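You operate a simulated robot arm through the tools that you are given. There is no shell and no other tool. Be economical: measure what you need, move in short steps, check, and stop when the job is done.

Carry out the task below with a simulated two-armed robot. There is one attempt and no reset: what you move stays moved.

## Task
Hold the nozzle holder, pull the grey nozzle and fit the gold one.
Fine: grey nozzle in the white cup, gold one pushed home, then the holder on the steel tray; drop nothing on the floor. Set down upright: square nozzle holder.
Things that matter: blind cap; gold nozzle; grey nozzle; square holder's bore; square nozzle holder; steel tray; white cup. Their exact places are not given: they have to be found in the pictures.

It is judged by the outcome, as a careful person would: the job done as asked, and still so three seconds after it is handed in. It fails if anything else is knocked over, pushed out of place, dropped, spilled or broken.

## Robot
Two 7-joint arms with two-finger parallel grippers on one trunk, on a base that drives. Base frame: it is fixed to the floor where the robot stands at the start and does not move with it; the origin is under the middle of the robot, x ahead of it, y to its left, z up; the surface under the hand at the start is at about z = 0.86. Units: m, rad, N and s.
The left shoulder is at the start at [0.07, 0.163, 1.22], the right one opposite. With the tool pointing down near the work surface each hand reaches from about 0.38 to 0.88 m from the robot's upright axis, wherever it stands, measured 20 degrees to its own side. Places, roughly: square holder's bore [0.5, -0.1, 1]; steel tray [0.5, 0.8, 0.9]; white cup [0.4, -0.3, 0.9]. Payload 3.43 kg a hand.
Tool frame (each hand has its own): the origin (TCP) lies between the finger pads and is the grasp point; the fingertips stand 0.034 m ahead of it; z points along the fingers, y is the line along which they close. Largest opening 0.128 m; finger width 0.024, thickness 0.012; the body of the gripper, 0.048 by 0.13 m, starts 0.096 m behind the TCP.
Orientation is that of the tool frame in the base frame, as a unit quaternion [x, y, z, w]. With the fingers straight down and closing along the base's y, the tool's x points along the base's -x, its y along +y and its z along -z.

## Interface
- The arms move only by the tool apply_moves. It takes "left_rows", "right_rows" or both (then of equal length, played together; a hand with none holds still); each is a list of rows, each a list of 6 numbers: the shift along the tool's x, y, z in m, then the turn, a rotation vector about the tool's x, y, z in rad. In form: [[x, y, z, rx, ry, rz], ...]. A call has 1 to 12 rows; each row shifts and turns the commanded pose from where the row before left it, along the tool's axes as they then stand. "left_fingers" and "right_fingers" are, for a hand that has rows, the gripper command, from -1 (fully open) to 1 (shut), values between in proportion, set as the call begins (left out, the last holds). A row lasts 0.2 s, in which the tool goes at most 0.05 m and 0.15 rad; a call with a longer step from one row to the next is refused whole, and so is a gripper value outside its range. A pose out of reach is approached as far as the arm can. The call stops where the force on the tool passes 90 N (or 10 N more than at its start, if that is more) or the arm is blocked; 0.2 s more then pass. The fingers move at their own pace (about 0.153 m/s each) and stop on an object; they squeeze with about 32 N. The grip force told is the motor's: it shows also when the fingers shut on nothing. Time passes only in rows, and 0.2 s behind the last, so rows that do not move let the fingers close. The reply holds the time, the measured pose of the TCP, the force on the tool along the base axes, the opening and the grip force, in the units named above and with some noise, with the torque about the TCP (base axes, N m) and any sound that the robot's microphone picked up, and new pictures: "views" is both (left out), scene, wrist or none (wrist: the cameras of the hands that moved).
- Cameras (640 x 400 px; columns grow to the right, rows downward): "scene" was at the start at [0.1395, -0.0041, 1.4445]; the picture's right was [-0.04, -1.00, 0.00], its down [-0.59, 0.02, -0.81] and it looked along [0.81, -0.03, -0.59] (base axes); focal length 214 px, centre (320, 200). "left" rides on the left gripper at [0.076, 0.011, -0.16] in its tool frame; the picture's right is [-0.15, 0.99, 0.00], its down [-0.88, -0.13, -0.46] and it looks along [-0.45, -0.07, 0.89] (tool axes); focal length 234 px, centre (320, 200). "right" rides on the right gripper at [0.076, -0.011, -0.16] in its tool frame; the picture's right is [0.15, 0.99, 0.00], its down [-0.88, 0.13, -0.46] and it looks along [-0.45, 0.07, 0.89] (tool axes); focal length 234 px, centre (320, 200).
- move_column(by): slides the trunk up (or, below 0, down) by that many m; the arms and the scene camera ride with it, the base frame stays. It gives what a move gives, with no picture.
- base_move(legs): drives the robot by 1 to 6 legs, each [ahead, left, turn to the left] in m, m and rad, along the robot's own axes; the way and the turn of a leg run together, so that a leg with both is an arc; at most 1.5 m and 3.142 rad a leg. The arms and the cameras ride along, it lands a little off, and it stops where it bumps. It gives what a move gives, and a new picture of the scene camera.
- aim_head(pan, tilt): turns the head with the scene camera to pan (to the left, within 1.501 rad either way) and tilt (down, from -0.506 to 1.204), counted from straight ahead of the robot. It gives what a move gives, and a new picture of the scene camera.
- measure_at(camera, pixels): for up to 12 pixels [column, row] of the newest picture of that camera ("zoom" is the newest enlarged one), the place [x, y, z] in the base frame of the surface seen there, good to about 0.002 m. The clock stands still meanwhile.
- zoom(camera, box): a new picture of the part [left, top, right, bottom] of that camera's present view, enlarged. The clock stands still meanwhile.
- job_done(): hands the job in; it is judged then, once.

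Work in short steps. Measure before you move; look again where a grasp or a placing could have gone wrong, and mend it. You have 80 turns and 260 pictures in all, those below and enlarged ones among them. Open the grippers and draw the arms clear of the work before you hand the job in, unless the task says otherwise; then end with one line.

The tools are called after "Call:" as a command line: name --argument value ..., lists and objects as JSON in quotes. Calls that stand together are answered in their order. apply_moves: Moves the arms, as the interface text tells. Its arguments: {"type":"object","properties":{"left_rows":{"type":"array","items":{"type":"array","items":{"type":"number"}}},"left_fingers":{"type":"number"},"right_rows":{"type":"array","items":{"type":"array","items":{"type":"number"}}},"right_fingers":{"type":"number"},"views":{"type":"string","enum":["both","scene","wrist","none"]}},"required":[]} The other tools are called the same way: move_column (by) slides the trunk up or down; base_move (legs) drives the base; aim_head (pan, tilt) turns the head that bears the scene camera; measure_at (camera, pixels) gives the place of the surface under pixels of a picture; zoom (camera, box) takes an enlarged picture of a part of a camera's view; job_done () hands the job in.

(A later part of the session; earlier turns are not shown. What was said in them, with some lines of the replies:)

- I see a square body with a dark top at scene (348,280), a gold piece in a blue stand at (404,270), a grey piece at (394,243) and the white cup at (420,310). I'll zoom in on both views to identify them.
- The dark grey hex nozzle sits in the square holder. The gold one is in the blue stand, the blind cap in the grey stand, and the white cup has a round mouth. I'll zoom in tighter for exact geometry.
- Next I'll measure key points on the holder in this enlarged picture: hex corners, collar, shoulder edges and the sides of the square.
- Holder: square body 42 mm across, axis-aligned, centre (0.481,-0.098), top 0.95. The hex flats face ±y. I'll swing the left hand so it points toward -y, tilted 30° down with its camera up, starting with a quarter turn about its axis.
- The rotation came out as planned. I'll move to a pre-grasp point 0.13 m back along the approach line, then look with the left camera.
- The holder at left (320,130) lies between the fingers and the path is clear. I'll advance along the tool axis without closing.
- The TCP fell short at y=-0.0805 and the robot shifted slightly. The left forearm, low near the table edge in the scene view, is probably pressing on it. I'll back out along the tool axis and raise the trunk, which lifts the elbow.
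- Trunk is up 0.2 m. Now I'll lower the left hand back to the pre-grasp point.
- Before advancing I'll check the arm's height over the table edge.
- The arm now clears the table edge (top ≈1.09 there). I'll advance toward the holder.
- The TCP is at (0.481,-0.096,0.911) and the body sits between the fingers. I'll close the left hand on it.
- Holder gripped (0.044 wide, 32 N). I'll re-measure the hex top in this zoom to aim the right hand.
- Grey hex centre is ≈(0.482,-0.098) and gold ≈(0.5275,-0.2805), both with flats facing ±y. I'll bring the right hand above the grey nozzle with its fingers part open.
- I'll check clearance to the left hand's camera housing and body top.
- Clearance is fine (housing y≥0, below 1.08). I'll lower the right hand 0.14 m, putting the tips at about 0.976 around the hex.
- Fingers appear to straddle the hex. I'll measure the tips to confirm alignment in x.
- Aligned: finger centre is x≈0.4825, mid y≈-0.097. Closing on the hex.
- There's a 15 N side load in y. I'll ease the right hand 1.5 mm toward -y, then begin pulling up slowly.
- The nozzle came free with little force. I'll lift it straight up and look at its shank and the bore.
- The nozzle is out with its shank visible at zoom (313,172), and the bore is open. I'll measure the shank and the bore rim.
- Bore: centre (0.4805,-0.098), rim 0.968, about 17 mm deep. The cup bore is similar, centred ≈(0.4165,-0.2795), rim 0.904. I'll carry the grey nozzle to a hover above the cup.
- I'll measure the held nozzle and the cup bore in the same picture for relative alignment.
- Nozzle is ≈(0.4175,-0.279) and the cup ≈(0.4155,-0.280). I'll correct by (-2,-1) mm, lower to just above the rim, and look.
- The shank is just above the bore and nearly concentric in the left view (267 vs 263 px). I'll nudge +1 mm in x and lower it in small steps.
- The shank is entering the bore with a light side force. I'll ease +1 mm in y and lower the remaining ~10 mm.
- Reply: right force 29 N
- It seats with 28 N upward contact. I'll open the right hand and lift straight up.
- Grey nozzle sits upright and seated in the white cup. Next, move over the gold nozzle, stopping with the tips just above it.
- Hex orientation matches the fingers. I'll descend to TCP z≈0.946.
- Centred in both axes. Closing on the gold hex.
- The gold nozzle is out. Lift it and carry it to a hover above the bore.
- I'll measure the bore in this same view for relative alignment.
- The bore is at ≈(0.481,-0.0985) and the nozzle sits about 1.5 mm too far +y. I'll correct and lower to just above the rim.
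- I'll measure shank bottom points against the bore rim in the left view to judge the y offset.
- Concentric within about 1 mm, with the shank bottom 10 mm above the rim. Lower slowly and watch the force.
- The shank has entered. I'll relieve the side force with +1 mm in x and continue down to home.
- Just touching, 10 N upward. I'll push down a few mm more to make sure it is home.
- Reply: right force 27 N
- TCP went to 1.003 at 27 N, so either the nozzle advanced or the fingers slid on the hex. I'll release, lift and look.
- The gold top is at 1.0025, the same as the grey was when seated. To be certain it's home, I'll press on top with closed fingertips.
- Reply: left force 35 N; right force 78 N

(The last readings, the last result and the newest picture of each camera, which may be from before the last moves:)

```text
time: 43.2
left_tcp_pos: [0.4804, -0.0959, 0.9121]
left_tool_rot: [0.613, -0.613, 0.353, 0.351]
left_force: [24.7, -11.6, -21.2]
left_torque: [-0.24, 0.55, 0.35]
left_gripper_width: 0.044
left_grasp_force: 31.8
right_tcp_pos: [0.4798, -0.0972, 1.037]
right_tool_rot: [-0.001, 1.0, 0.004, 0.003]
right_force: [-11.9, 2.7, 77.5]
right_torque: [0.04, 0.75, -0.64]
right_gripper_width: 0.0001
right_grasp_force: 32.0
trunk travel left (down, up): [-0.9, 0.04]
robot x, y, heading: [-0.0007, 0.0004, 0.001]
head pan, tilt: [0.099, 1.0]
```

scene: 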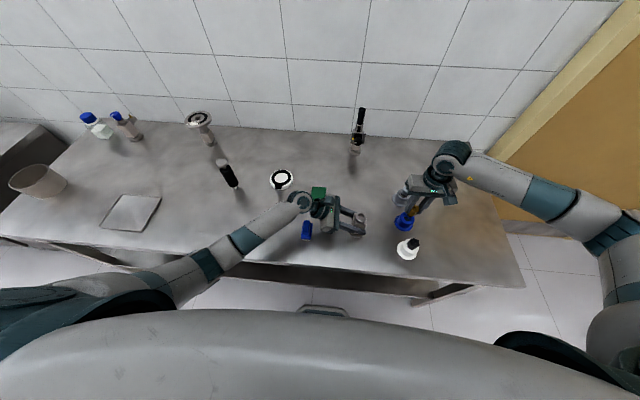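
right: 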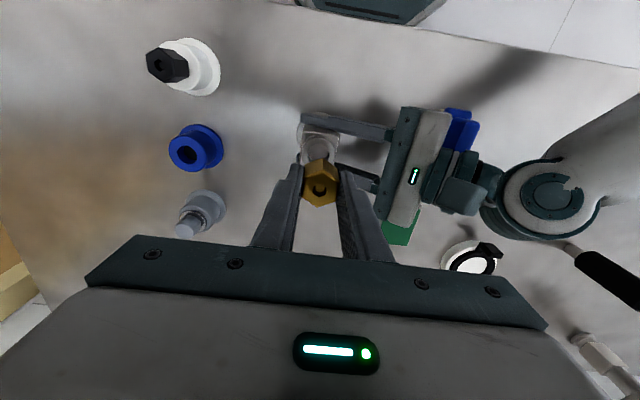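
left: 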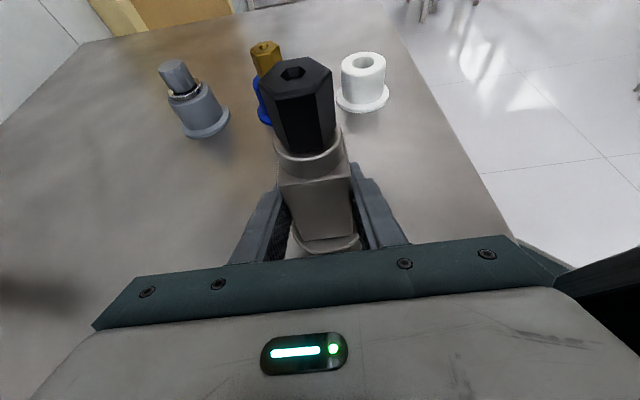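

At 77 N the tips stop at 1.003, so the nozzle is home. Lift the right hand away to its starting side and check.

Call:
apply_moves --right_rows '[[0, 0, -0.01, 0, 0, 0], [0, 0, -0.04, 0, 0, 0], [0, 0, -0.05, 0, 0, 0], [0, 0, -0.05, 0, 0, 0], [0, 0, -0.05, 0, 0, 0], [0, -0.05, 0, 0, 0, 0], [0, -0.05, 0, 0, 0, 0], [0, -0.05, 0, 0, 0, 0], [0, -0.05, 0, 0, 0, 0], [0, 0, 0, 0, 0, 0]]' --right_fingers 1 --views "scene"

Call:
zoom --camera "left" --box '[240, 20, 420, 180]'

Call:
zoom --camera "scene" --box '[270, 160, 430, 260]'

```text
time: 45.4
left_tcp_pos: [0.4803, -0.0973, 0.9127]
left_tool_rot: [-0.611, 0.612, -0.354, -0.355]
left_force: [-0.7, -3.5, 5.0]
left_torque: [0.02, -0.12, -0.04]
left_gripper_width: 0.0436
left_grasp_force: 31.8
right_tcp_pos: [0.4816, -0.2977, 1.2297]
right_tool_rot: [0.0, 1.0, -0.001, 0.0]
right_force: [0.0, 0.2, 0.1]
right_torque: [-0.01, 0.03, 0.03]
right_gripper_width: 0.0
right_grasp_force: 31.1
trunk travel left (down, up): [-0.9, 0.04]
robot x, y, heading: [-0.0006, -0.0021, 0.0]
head pan, tilt: [0.099, 1.0]
```

scene: 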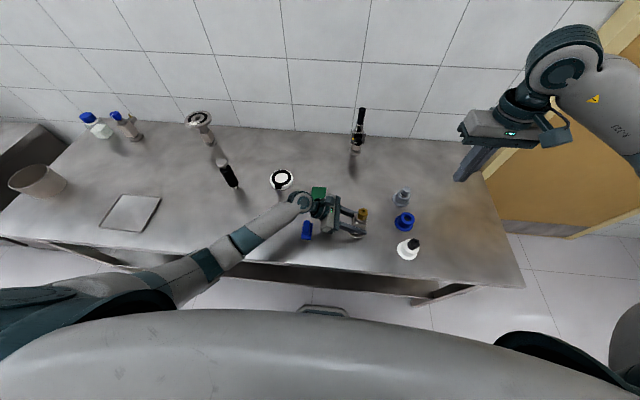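

```text
2.50 times, centred on (330, 100) of left
```

zoom: 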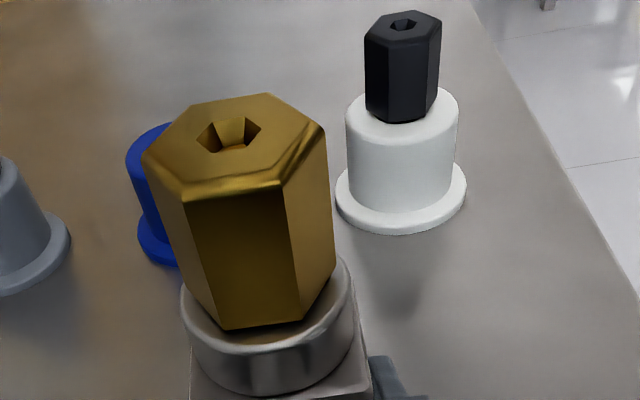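

```text
4.00 times, centred on (350, 210) of scene
```

zoom: 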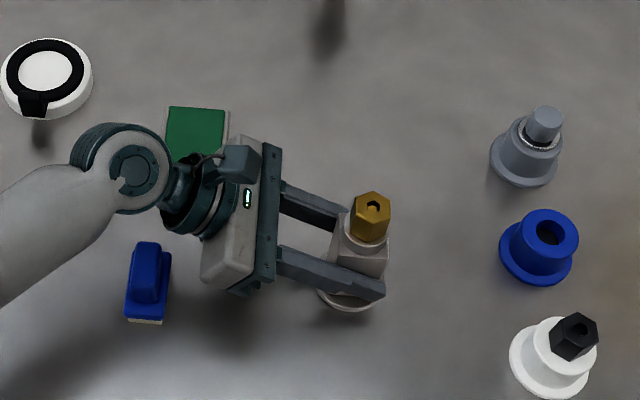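

The swap is done and the holder is still held. Next I'll measure the tray and what's around it for the carry.

Call:
zoom --camera "scene" --box '[0, 100, 260, 260]'

Call:
measure_at --camera "scene" --pixels '[[122, 196], [161, 197], [142, 230], [100, 227], [131, 212], [38, 168], [60, 185], [15, 185], [229, 172], [235, 185], [198, 118], [306, 222]]'

```text
2.46 times, centred on (130, 180) of scene
```

zoom: 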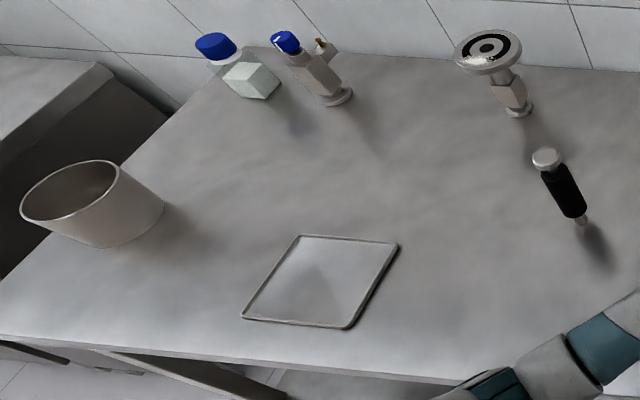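

```text
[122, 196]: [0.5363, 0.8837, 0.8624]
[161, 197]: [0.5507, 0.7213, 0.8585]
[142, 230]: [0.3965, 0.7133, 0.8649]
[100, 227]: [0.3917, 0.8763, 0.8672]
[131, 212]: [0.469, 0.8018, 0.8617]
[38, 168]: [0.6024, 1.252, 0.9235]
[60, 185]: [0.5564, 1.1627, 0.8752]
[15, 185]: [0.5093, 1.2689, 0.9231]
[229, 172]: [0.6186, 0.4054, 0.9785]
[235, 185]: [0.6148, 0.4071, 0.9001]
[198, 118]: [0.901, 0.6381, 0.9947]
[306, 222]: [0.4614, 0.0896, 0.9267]
```

Tray centre ≈(0.47,0.80), floor 0.861. I'll lift the holder 0.10 m straight up and check the grip, then drive the base left.

Call:
apply_moves --left_rows '[[0.0087, 0, -0.005, 0, 0, 0], [0.0173, 0, -0.01, 0, 0, 0], [0.026, 0, -0.015, 0, 0, 0], [0.0346, 0, -0.02, 0, 0, 0], [0, 0, 0, 0, 0, 0]]' --views "both"

Call:
zoom --camera "scene" --box '[270, 160, 430, 260]'

```text
time: 46.6
left_tcp_pos: [0.4807, -0.0961, 1.0115]
left_tool_rot: [0.613, -0.612, 0.353, 0.353]
left_force: [-0.1, -1.1, -3.7]
left_torque: [0.05, 0.02, 0.01]
left_gripper_width: 0.0439
left_grasp_force: 32.4
right_tcp_pos: [0.4811, -0.2978, 1.2304]
right_tool_rot: [0.0, 1.0, 0.0, -0.001]
right_force: [0.1, 0.3, 0.1]
right_torque: [0.01, -0.04, -0.04]
right_gripper_width: 0.0002
right_grasp_force: 31.8
trunk travel left (down, up): [-0.9, 0.04]
robot x, y, heading: [-0.0031, 0.0023, -0.002]
head pan, tilt: [0.099, 1.0]
```

scene: 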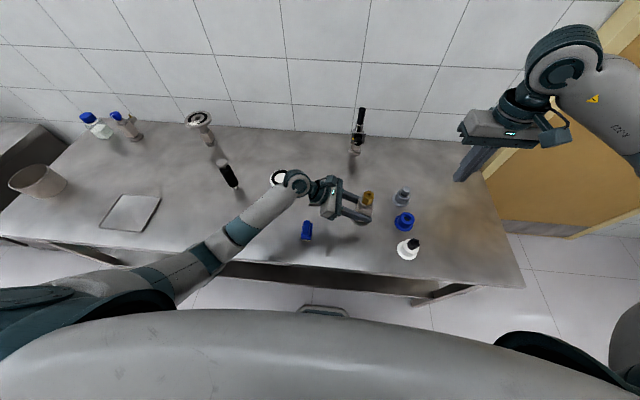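
left: 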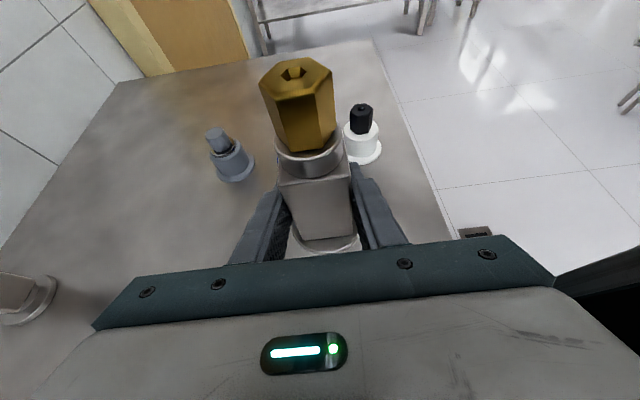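

```text
4.00 times, centred on (350, 210) of scene
```

zoom: 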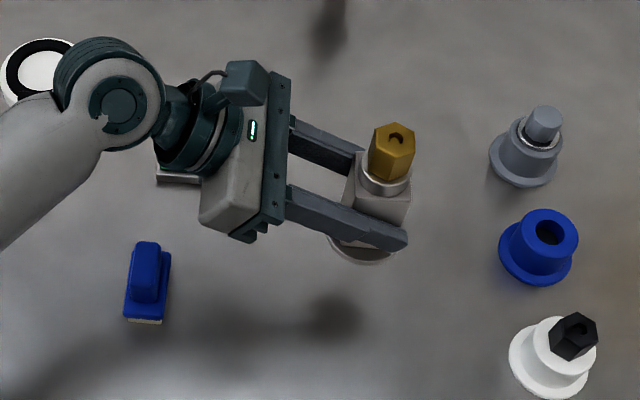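

Held firmly. Before driving, I'll check the lowest/farthest arm parts against the black bottle at (0.615,0.407).

Call:
measure_at --camera "scene" --pixels '[[298, 172], [298, 183], [310, 182], [285, 185], [340, 180], [222, 162], [232, 178], [240, 186], [300, 195], [264, 200]]'

```text
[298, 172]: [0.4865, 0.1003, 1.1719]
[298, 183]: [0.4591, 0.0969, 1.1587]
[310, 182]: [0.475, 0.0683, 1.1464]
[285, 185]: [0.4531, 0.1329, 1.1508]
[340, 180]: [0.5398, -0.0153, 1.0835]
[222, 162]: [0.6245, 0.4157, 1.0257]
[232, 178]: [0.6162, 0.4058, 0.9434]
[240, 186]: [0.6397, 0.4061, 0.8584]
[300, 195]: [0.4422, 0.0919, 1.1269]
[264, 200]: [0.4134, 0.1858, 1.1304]
```

Clearance is ≥5 cm everywhere. Driving left in two legs.

Call:
base_move --legs '[[-0.01, 0.45, 0]]'

Call:
base_move --legs '[[0, 0.43, 0]]'

```text
time: 49.4
left_tcp_pos: [0.4701, 0.3568, 1.0113]
left_tool_rot: [0.613, -0.612, 0.353, 0.353]
left_force: [0.7, -0.2, -3.8]
left_torque: [0.06, 0.04, -0.01]
left_gripper_width: 0.0438
left_grasp_force: 32.2
right_tcp_pos: [0.4711, 0.1535, 1.2292]
right_tool_rot: [-0.001, 1.0, 0.001, 0.0]
right_force: [0.5, -0.3, 0.7]
right_torque: [0.03, -0.04, 0.04]
right_gripper_width: 0.0
right_grasp_force: 32.2
trunk travel left (down, up): [-0.9, 0.04]
robot x, y, heading: [-0.0084, 0.4531, 0.001]
head pan, tilt: [0.099, 1.0]
```

scene: 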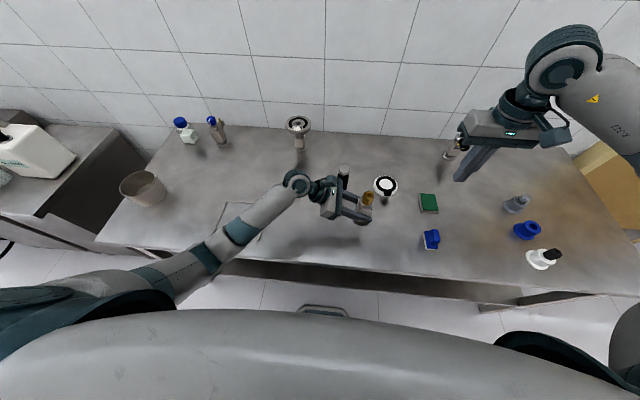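

```text
time: 52.0
left_tcp_pos: [0.4703, 0.7863, 1.0109]
left_tool_rot: [0.614, -0.612, 0.354, 0.353]
left_force: [0.0, -0.7, -3.3]
left_torque: [0.02, 0.0, -0.02]
left_gripper_width: 0.0437
left_grasp_force: 31.6
right_tcp_pos: [0.4709, 0.5837, 1.23]
right_tool_rot: [-0.001, 1.0, 0.001, 0.0]
right_force: [0.4, 0.5, 0.8]
right_torque: [0.02, -0.01, 0.03]
right_gripper_width: 0.0
right_grasp_force: 32.0
trunk travel left (down, up): [-0.9, 0.04]
robot x, y, heading: [-0.0124, 0.8837, 0.007]
head pan, tilt: [0.099, 1.0]
```

scene: 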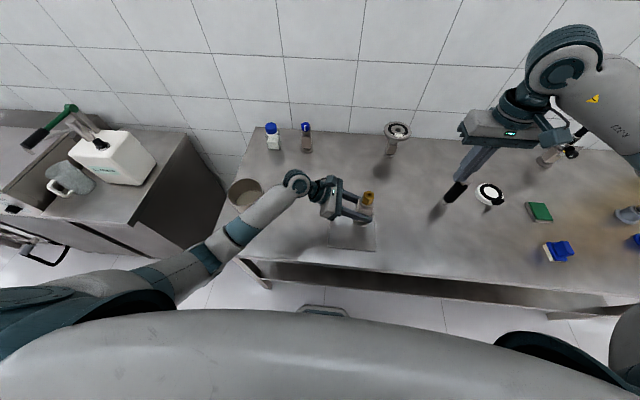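

The holder is above the tray at (0.47,0.786). The forearm clears the bin (arm underside ≈0.99 vs bin 0.925). Lowering to just above the tray.

Call:
apply_moves --left_rows '[[-0.0221, 0, 0.0093, 0, 0, 0], [-0.0221, 0, 0.0093, 0, 0, 0], [-0.0221, 0, 0.0093, 0, 0, 0], [-0.018, 0, 0.007, 0, 0, 0], [0, 0, 0, 0, 0, 0]]' --views "both"

Call:
zoom --camera "scene" --box '[300, 170, 400, 260]'

```text
time: 53.2
left_tcp_pos: [0.4704, 0.8016, 0.9209]
left_tool_rot: [0.614, -0.612, 0.354, 0.353]
left_force: [0.1, 0.1, -3.8]
left_torque: [0.01, -0.01, 0.0]
left_gripper_width: 0.0437
left_grasp_force: 32.3
right_tcp_pos: [0.4699, 0.5866, 1.2297]
right_tool_rot: [-0.001, 1.0, 0.001, 0.0]
right_force: [0.4, 0.1, -0.2]
right_torque: [-0.03, -0.02, 0.01]
right_gripper_width: 0.0
right_grasp_force: 32.2
trunk travel left (down, up): [-0.9, 0.04]
robot x, y, heading: [-0.0096, 0.8852, -0.0]
head pan, tilt: [0.099, 1.0]
```

scene: 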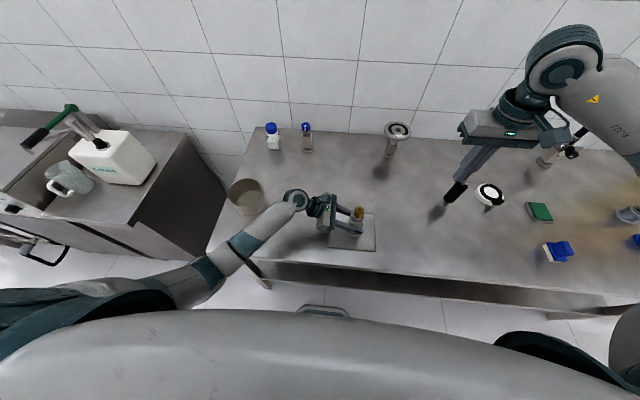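
left: 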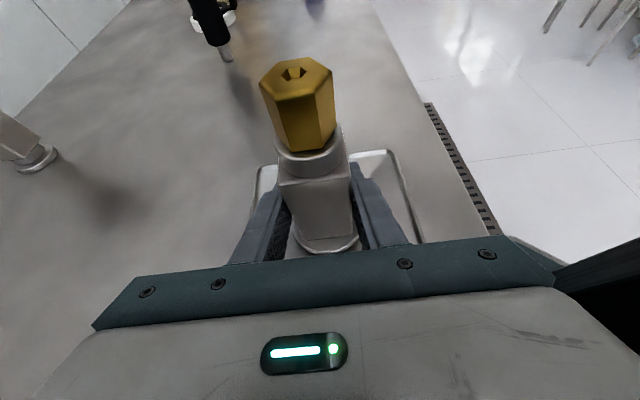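

```text
4.44 times, centred on (350, 215) of scene
```

zoom: 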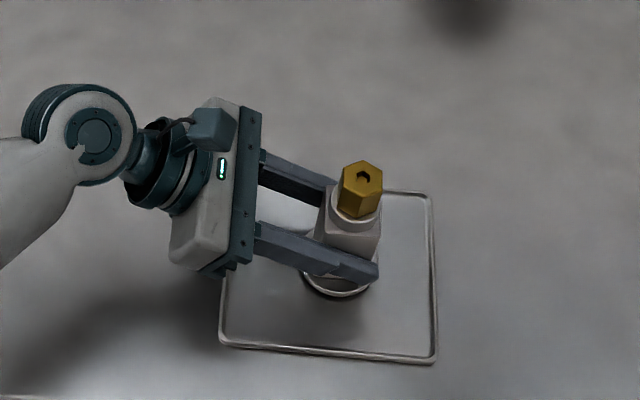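

It's well inside the tray, about 7 mm above it. Lowering in small steps until contact.

Call:
apply_moves --left_rows '[[-0.0017, 0, 0.001, 0, 0, 0], [-0.0017, 0, 0.001, 0, 0, 0], [-0.0017, 0, 0.001, 0, 0, 0], [-0.0009, 0, 0.0005, 0, 0, 0], [0, 0, 0, 0, 0, 0]]' --views "none"

```text
time: 54.4
left_tcp_pos: [0.4699, 0.8005, 0.9166]
left_tool_rot: [0.613, -0.611, 0.355, 0.353]
left_force: [2.2, 3.8, 9.4]
left_torque: [0.32, 0.25, -0.11]
left_gripper_width: 0.044
left_grasp_force: 31.9
right_tcp_pos: [0.4708, 0.5846, 1.2311]
right_tool_rot: [-0.001, 1.0, 0.0, 0.0]
right_force: [-0.8, 0.8, 0.2]
right_torque: [0.0, 0.0, 0.01]
right_gripper_width: 0.0001
right_grasp_force: 31.6
trunk travel left (down, up): [-0.9, 0.04]
robot x, y, heading: [-0.0139, 0.8823, 0.005]
head pan, tilt: [0.099, 1.0]
```

Contact: the force went from -3.8 to +9.4 N, so the holder stands on the tray. I'll open the left fingers moderately and look before withdrawing.

Call:
apply_moves --left_rows '[[0, 0, 0, 0, 0, 0], [0, 0, 0, 0, 0, 0], [0, 0, 0, 0, 0, 0]]' --left_fingers -0.3 --views "wrist"

Call:
zoom --camera "scene" --box '[300, 170, 400, 260]'

```text
time: 55.2
left_tcp_pos: [0.4685, 0.7998, 0.9143]
left_tool_rot: [0.613, -0.611, 0.354, 0.353]
left_force: [-0.2, -0.4, -0.6]
left_torque: [0.02, -0.01, -0.04]
left_gripper_width: 0.083
left_grasp_force: 0.1
right_tcp_pos: [0.4711, 0.5853, 1.2308]
right_tool_rot: [0.0, 1.0, 0.0, 0.0]
right_force: [-0.1, -0.2, 0.6]
right_torque: [-0.01, -0.02, 0.02]
right_gripper_width: 0.0001
right_grasp_force: 31.7
trunk travel left (down, up): [-0.9, 0.04]
robot x, y, heading: [-0.0091, 0.8855, 0.003]
head pan, tilt: [0.099, 1.0]
```

left: 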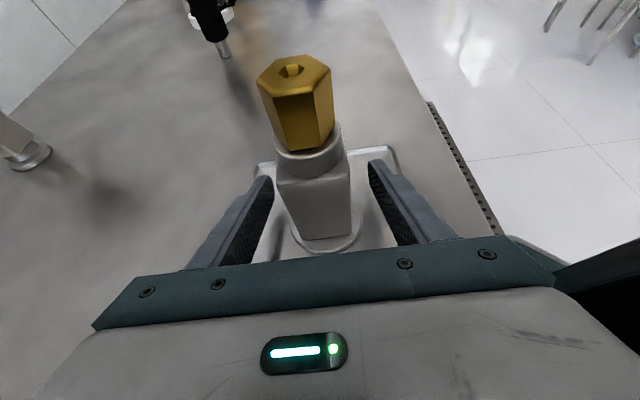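

```text
4.44 times, centred on (350, 215) of scene
```

zoom: 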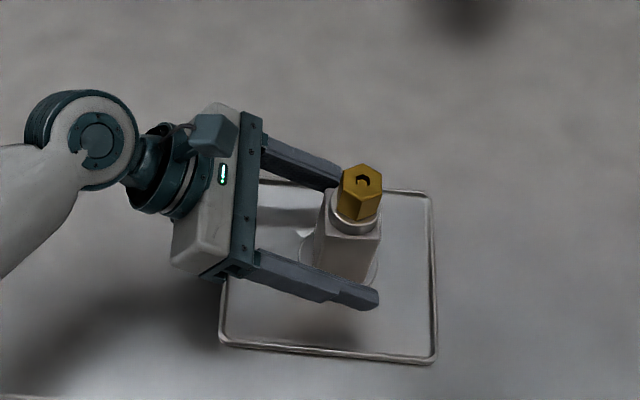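

It stands upright and free. I'll withdraw the left hand along its axis, then straight up, and open the right fingers.

Call:
apply_moves --left_rows '[[0, 0, -0.03, 0, 0, 0], [0, 0, -0.04, 0, 0, 0], [0, 0, -0.04, 0, 0, 0], [0.0346, 0, -0.02, 0, 0, 0], [0.0346, 0, -0.02, 0, 0, 0], [0.0346, 0, -0.02, 0, 0, 0], [0.0346, 0, -0.02, 0, 0, 0], [0.0346, 0, -0.02, 0, 0, 0], [0, 0, 0, 0, 0, 0]]' --right_rows '[[0, 0, 0, 0, 0, 0], [0, 0, 0, 0, 0, 0], [0, 0, 0, 0, 0, 0], [0, 0, 0, 0, 0, 0], [0, 0, 0, 0, 0, 0], [0, 0, 0, 0, 0, 0], [0, 0, 0, 0, 0, 0], [0, 0, 0, 0, 0, 0], [0, 0, 0, 0, 0, 0]]' --right_fingers -0.5 --views "scene"

Call:
zoom --camera "scene" --box '[300, 170, 400, 260]'

Call:
zoom --camera "scene" --box '[440, 140, 640, 280]'

Call:
zoom --camera "left" --box '[160, 0, 480, 200]'

```text
time: 57.2
left_tcp_pos: [0.4682, 0.8959, 1.17]
left_tool_rot: [0.614, -0.611, 0.354, 0.352]
left_force: [0.3, -0.6, -1.0]
left_torque: [0.0, 0.03, -0.01]
left_gripper_width: 0.0831
left_grasp_force: 0.1
right_tcp_pos: [0.471, 0.5852, 1.2305]
right_tool_rot: [-0.001, 1.0, -0.001, -0.001]
right_force: [0.8, 0.0, 0.7]
right_torque: [0.0, 0.02, 0.02]
right_gripper_width: 0.096
right_grasp_force: 0.0
trunk travel left (down, up): [-0.9, 0.04]
robot x, y, heading: [-0.0117, 0.8788, 0.0]
head pan, tilt: [0.099, 1.0]
```

scene: 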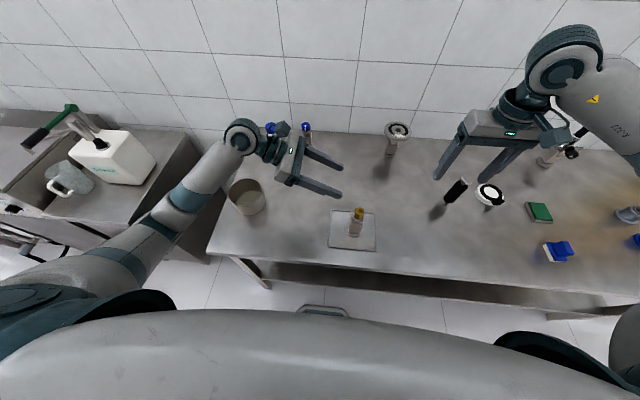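

```text
4.44 times, centred on (350, 215) of scene
```

zoom: 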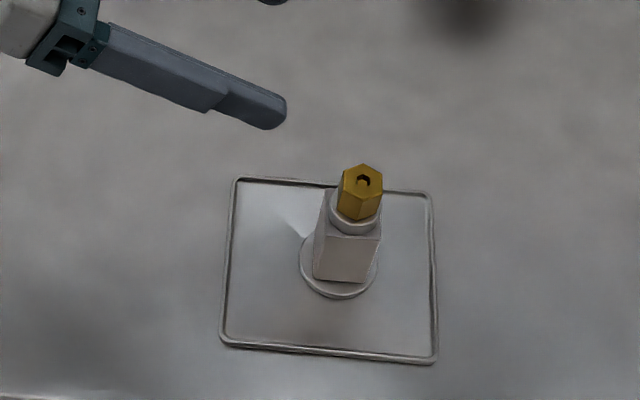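

```text
2.86 times, centred on (540, 210) of scene
```

zoom: 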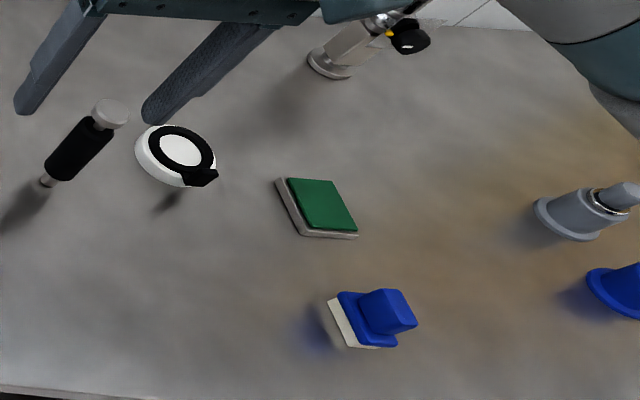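

```text
2.00 times, centred on (320, 100) of left
```

zoom: 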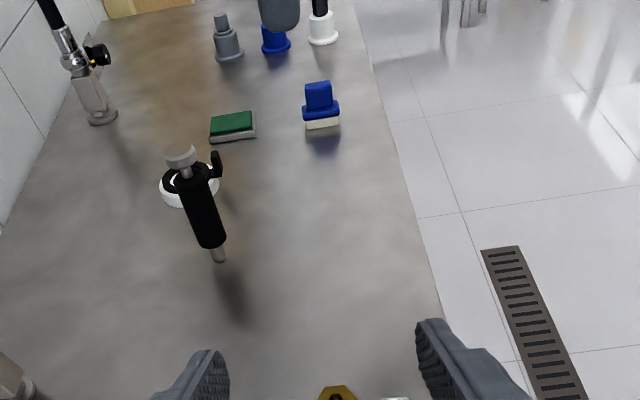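

The holder stands upright on the tray with the gold nozzle home. The grey nozzle is in the white cup, nothing else has moved, and both hands are open and clear. Handing in.

Call:
job_done

```text
The job is handed in.
```

The grey nozzle is in the white cup, and the gold nozzle is pushed home in the square holder, which stands upright on the steel tray; nothing was dropped or knocked over.
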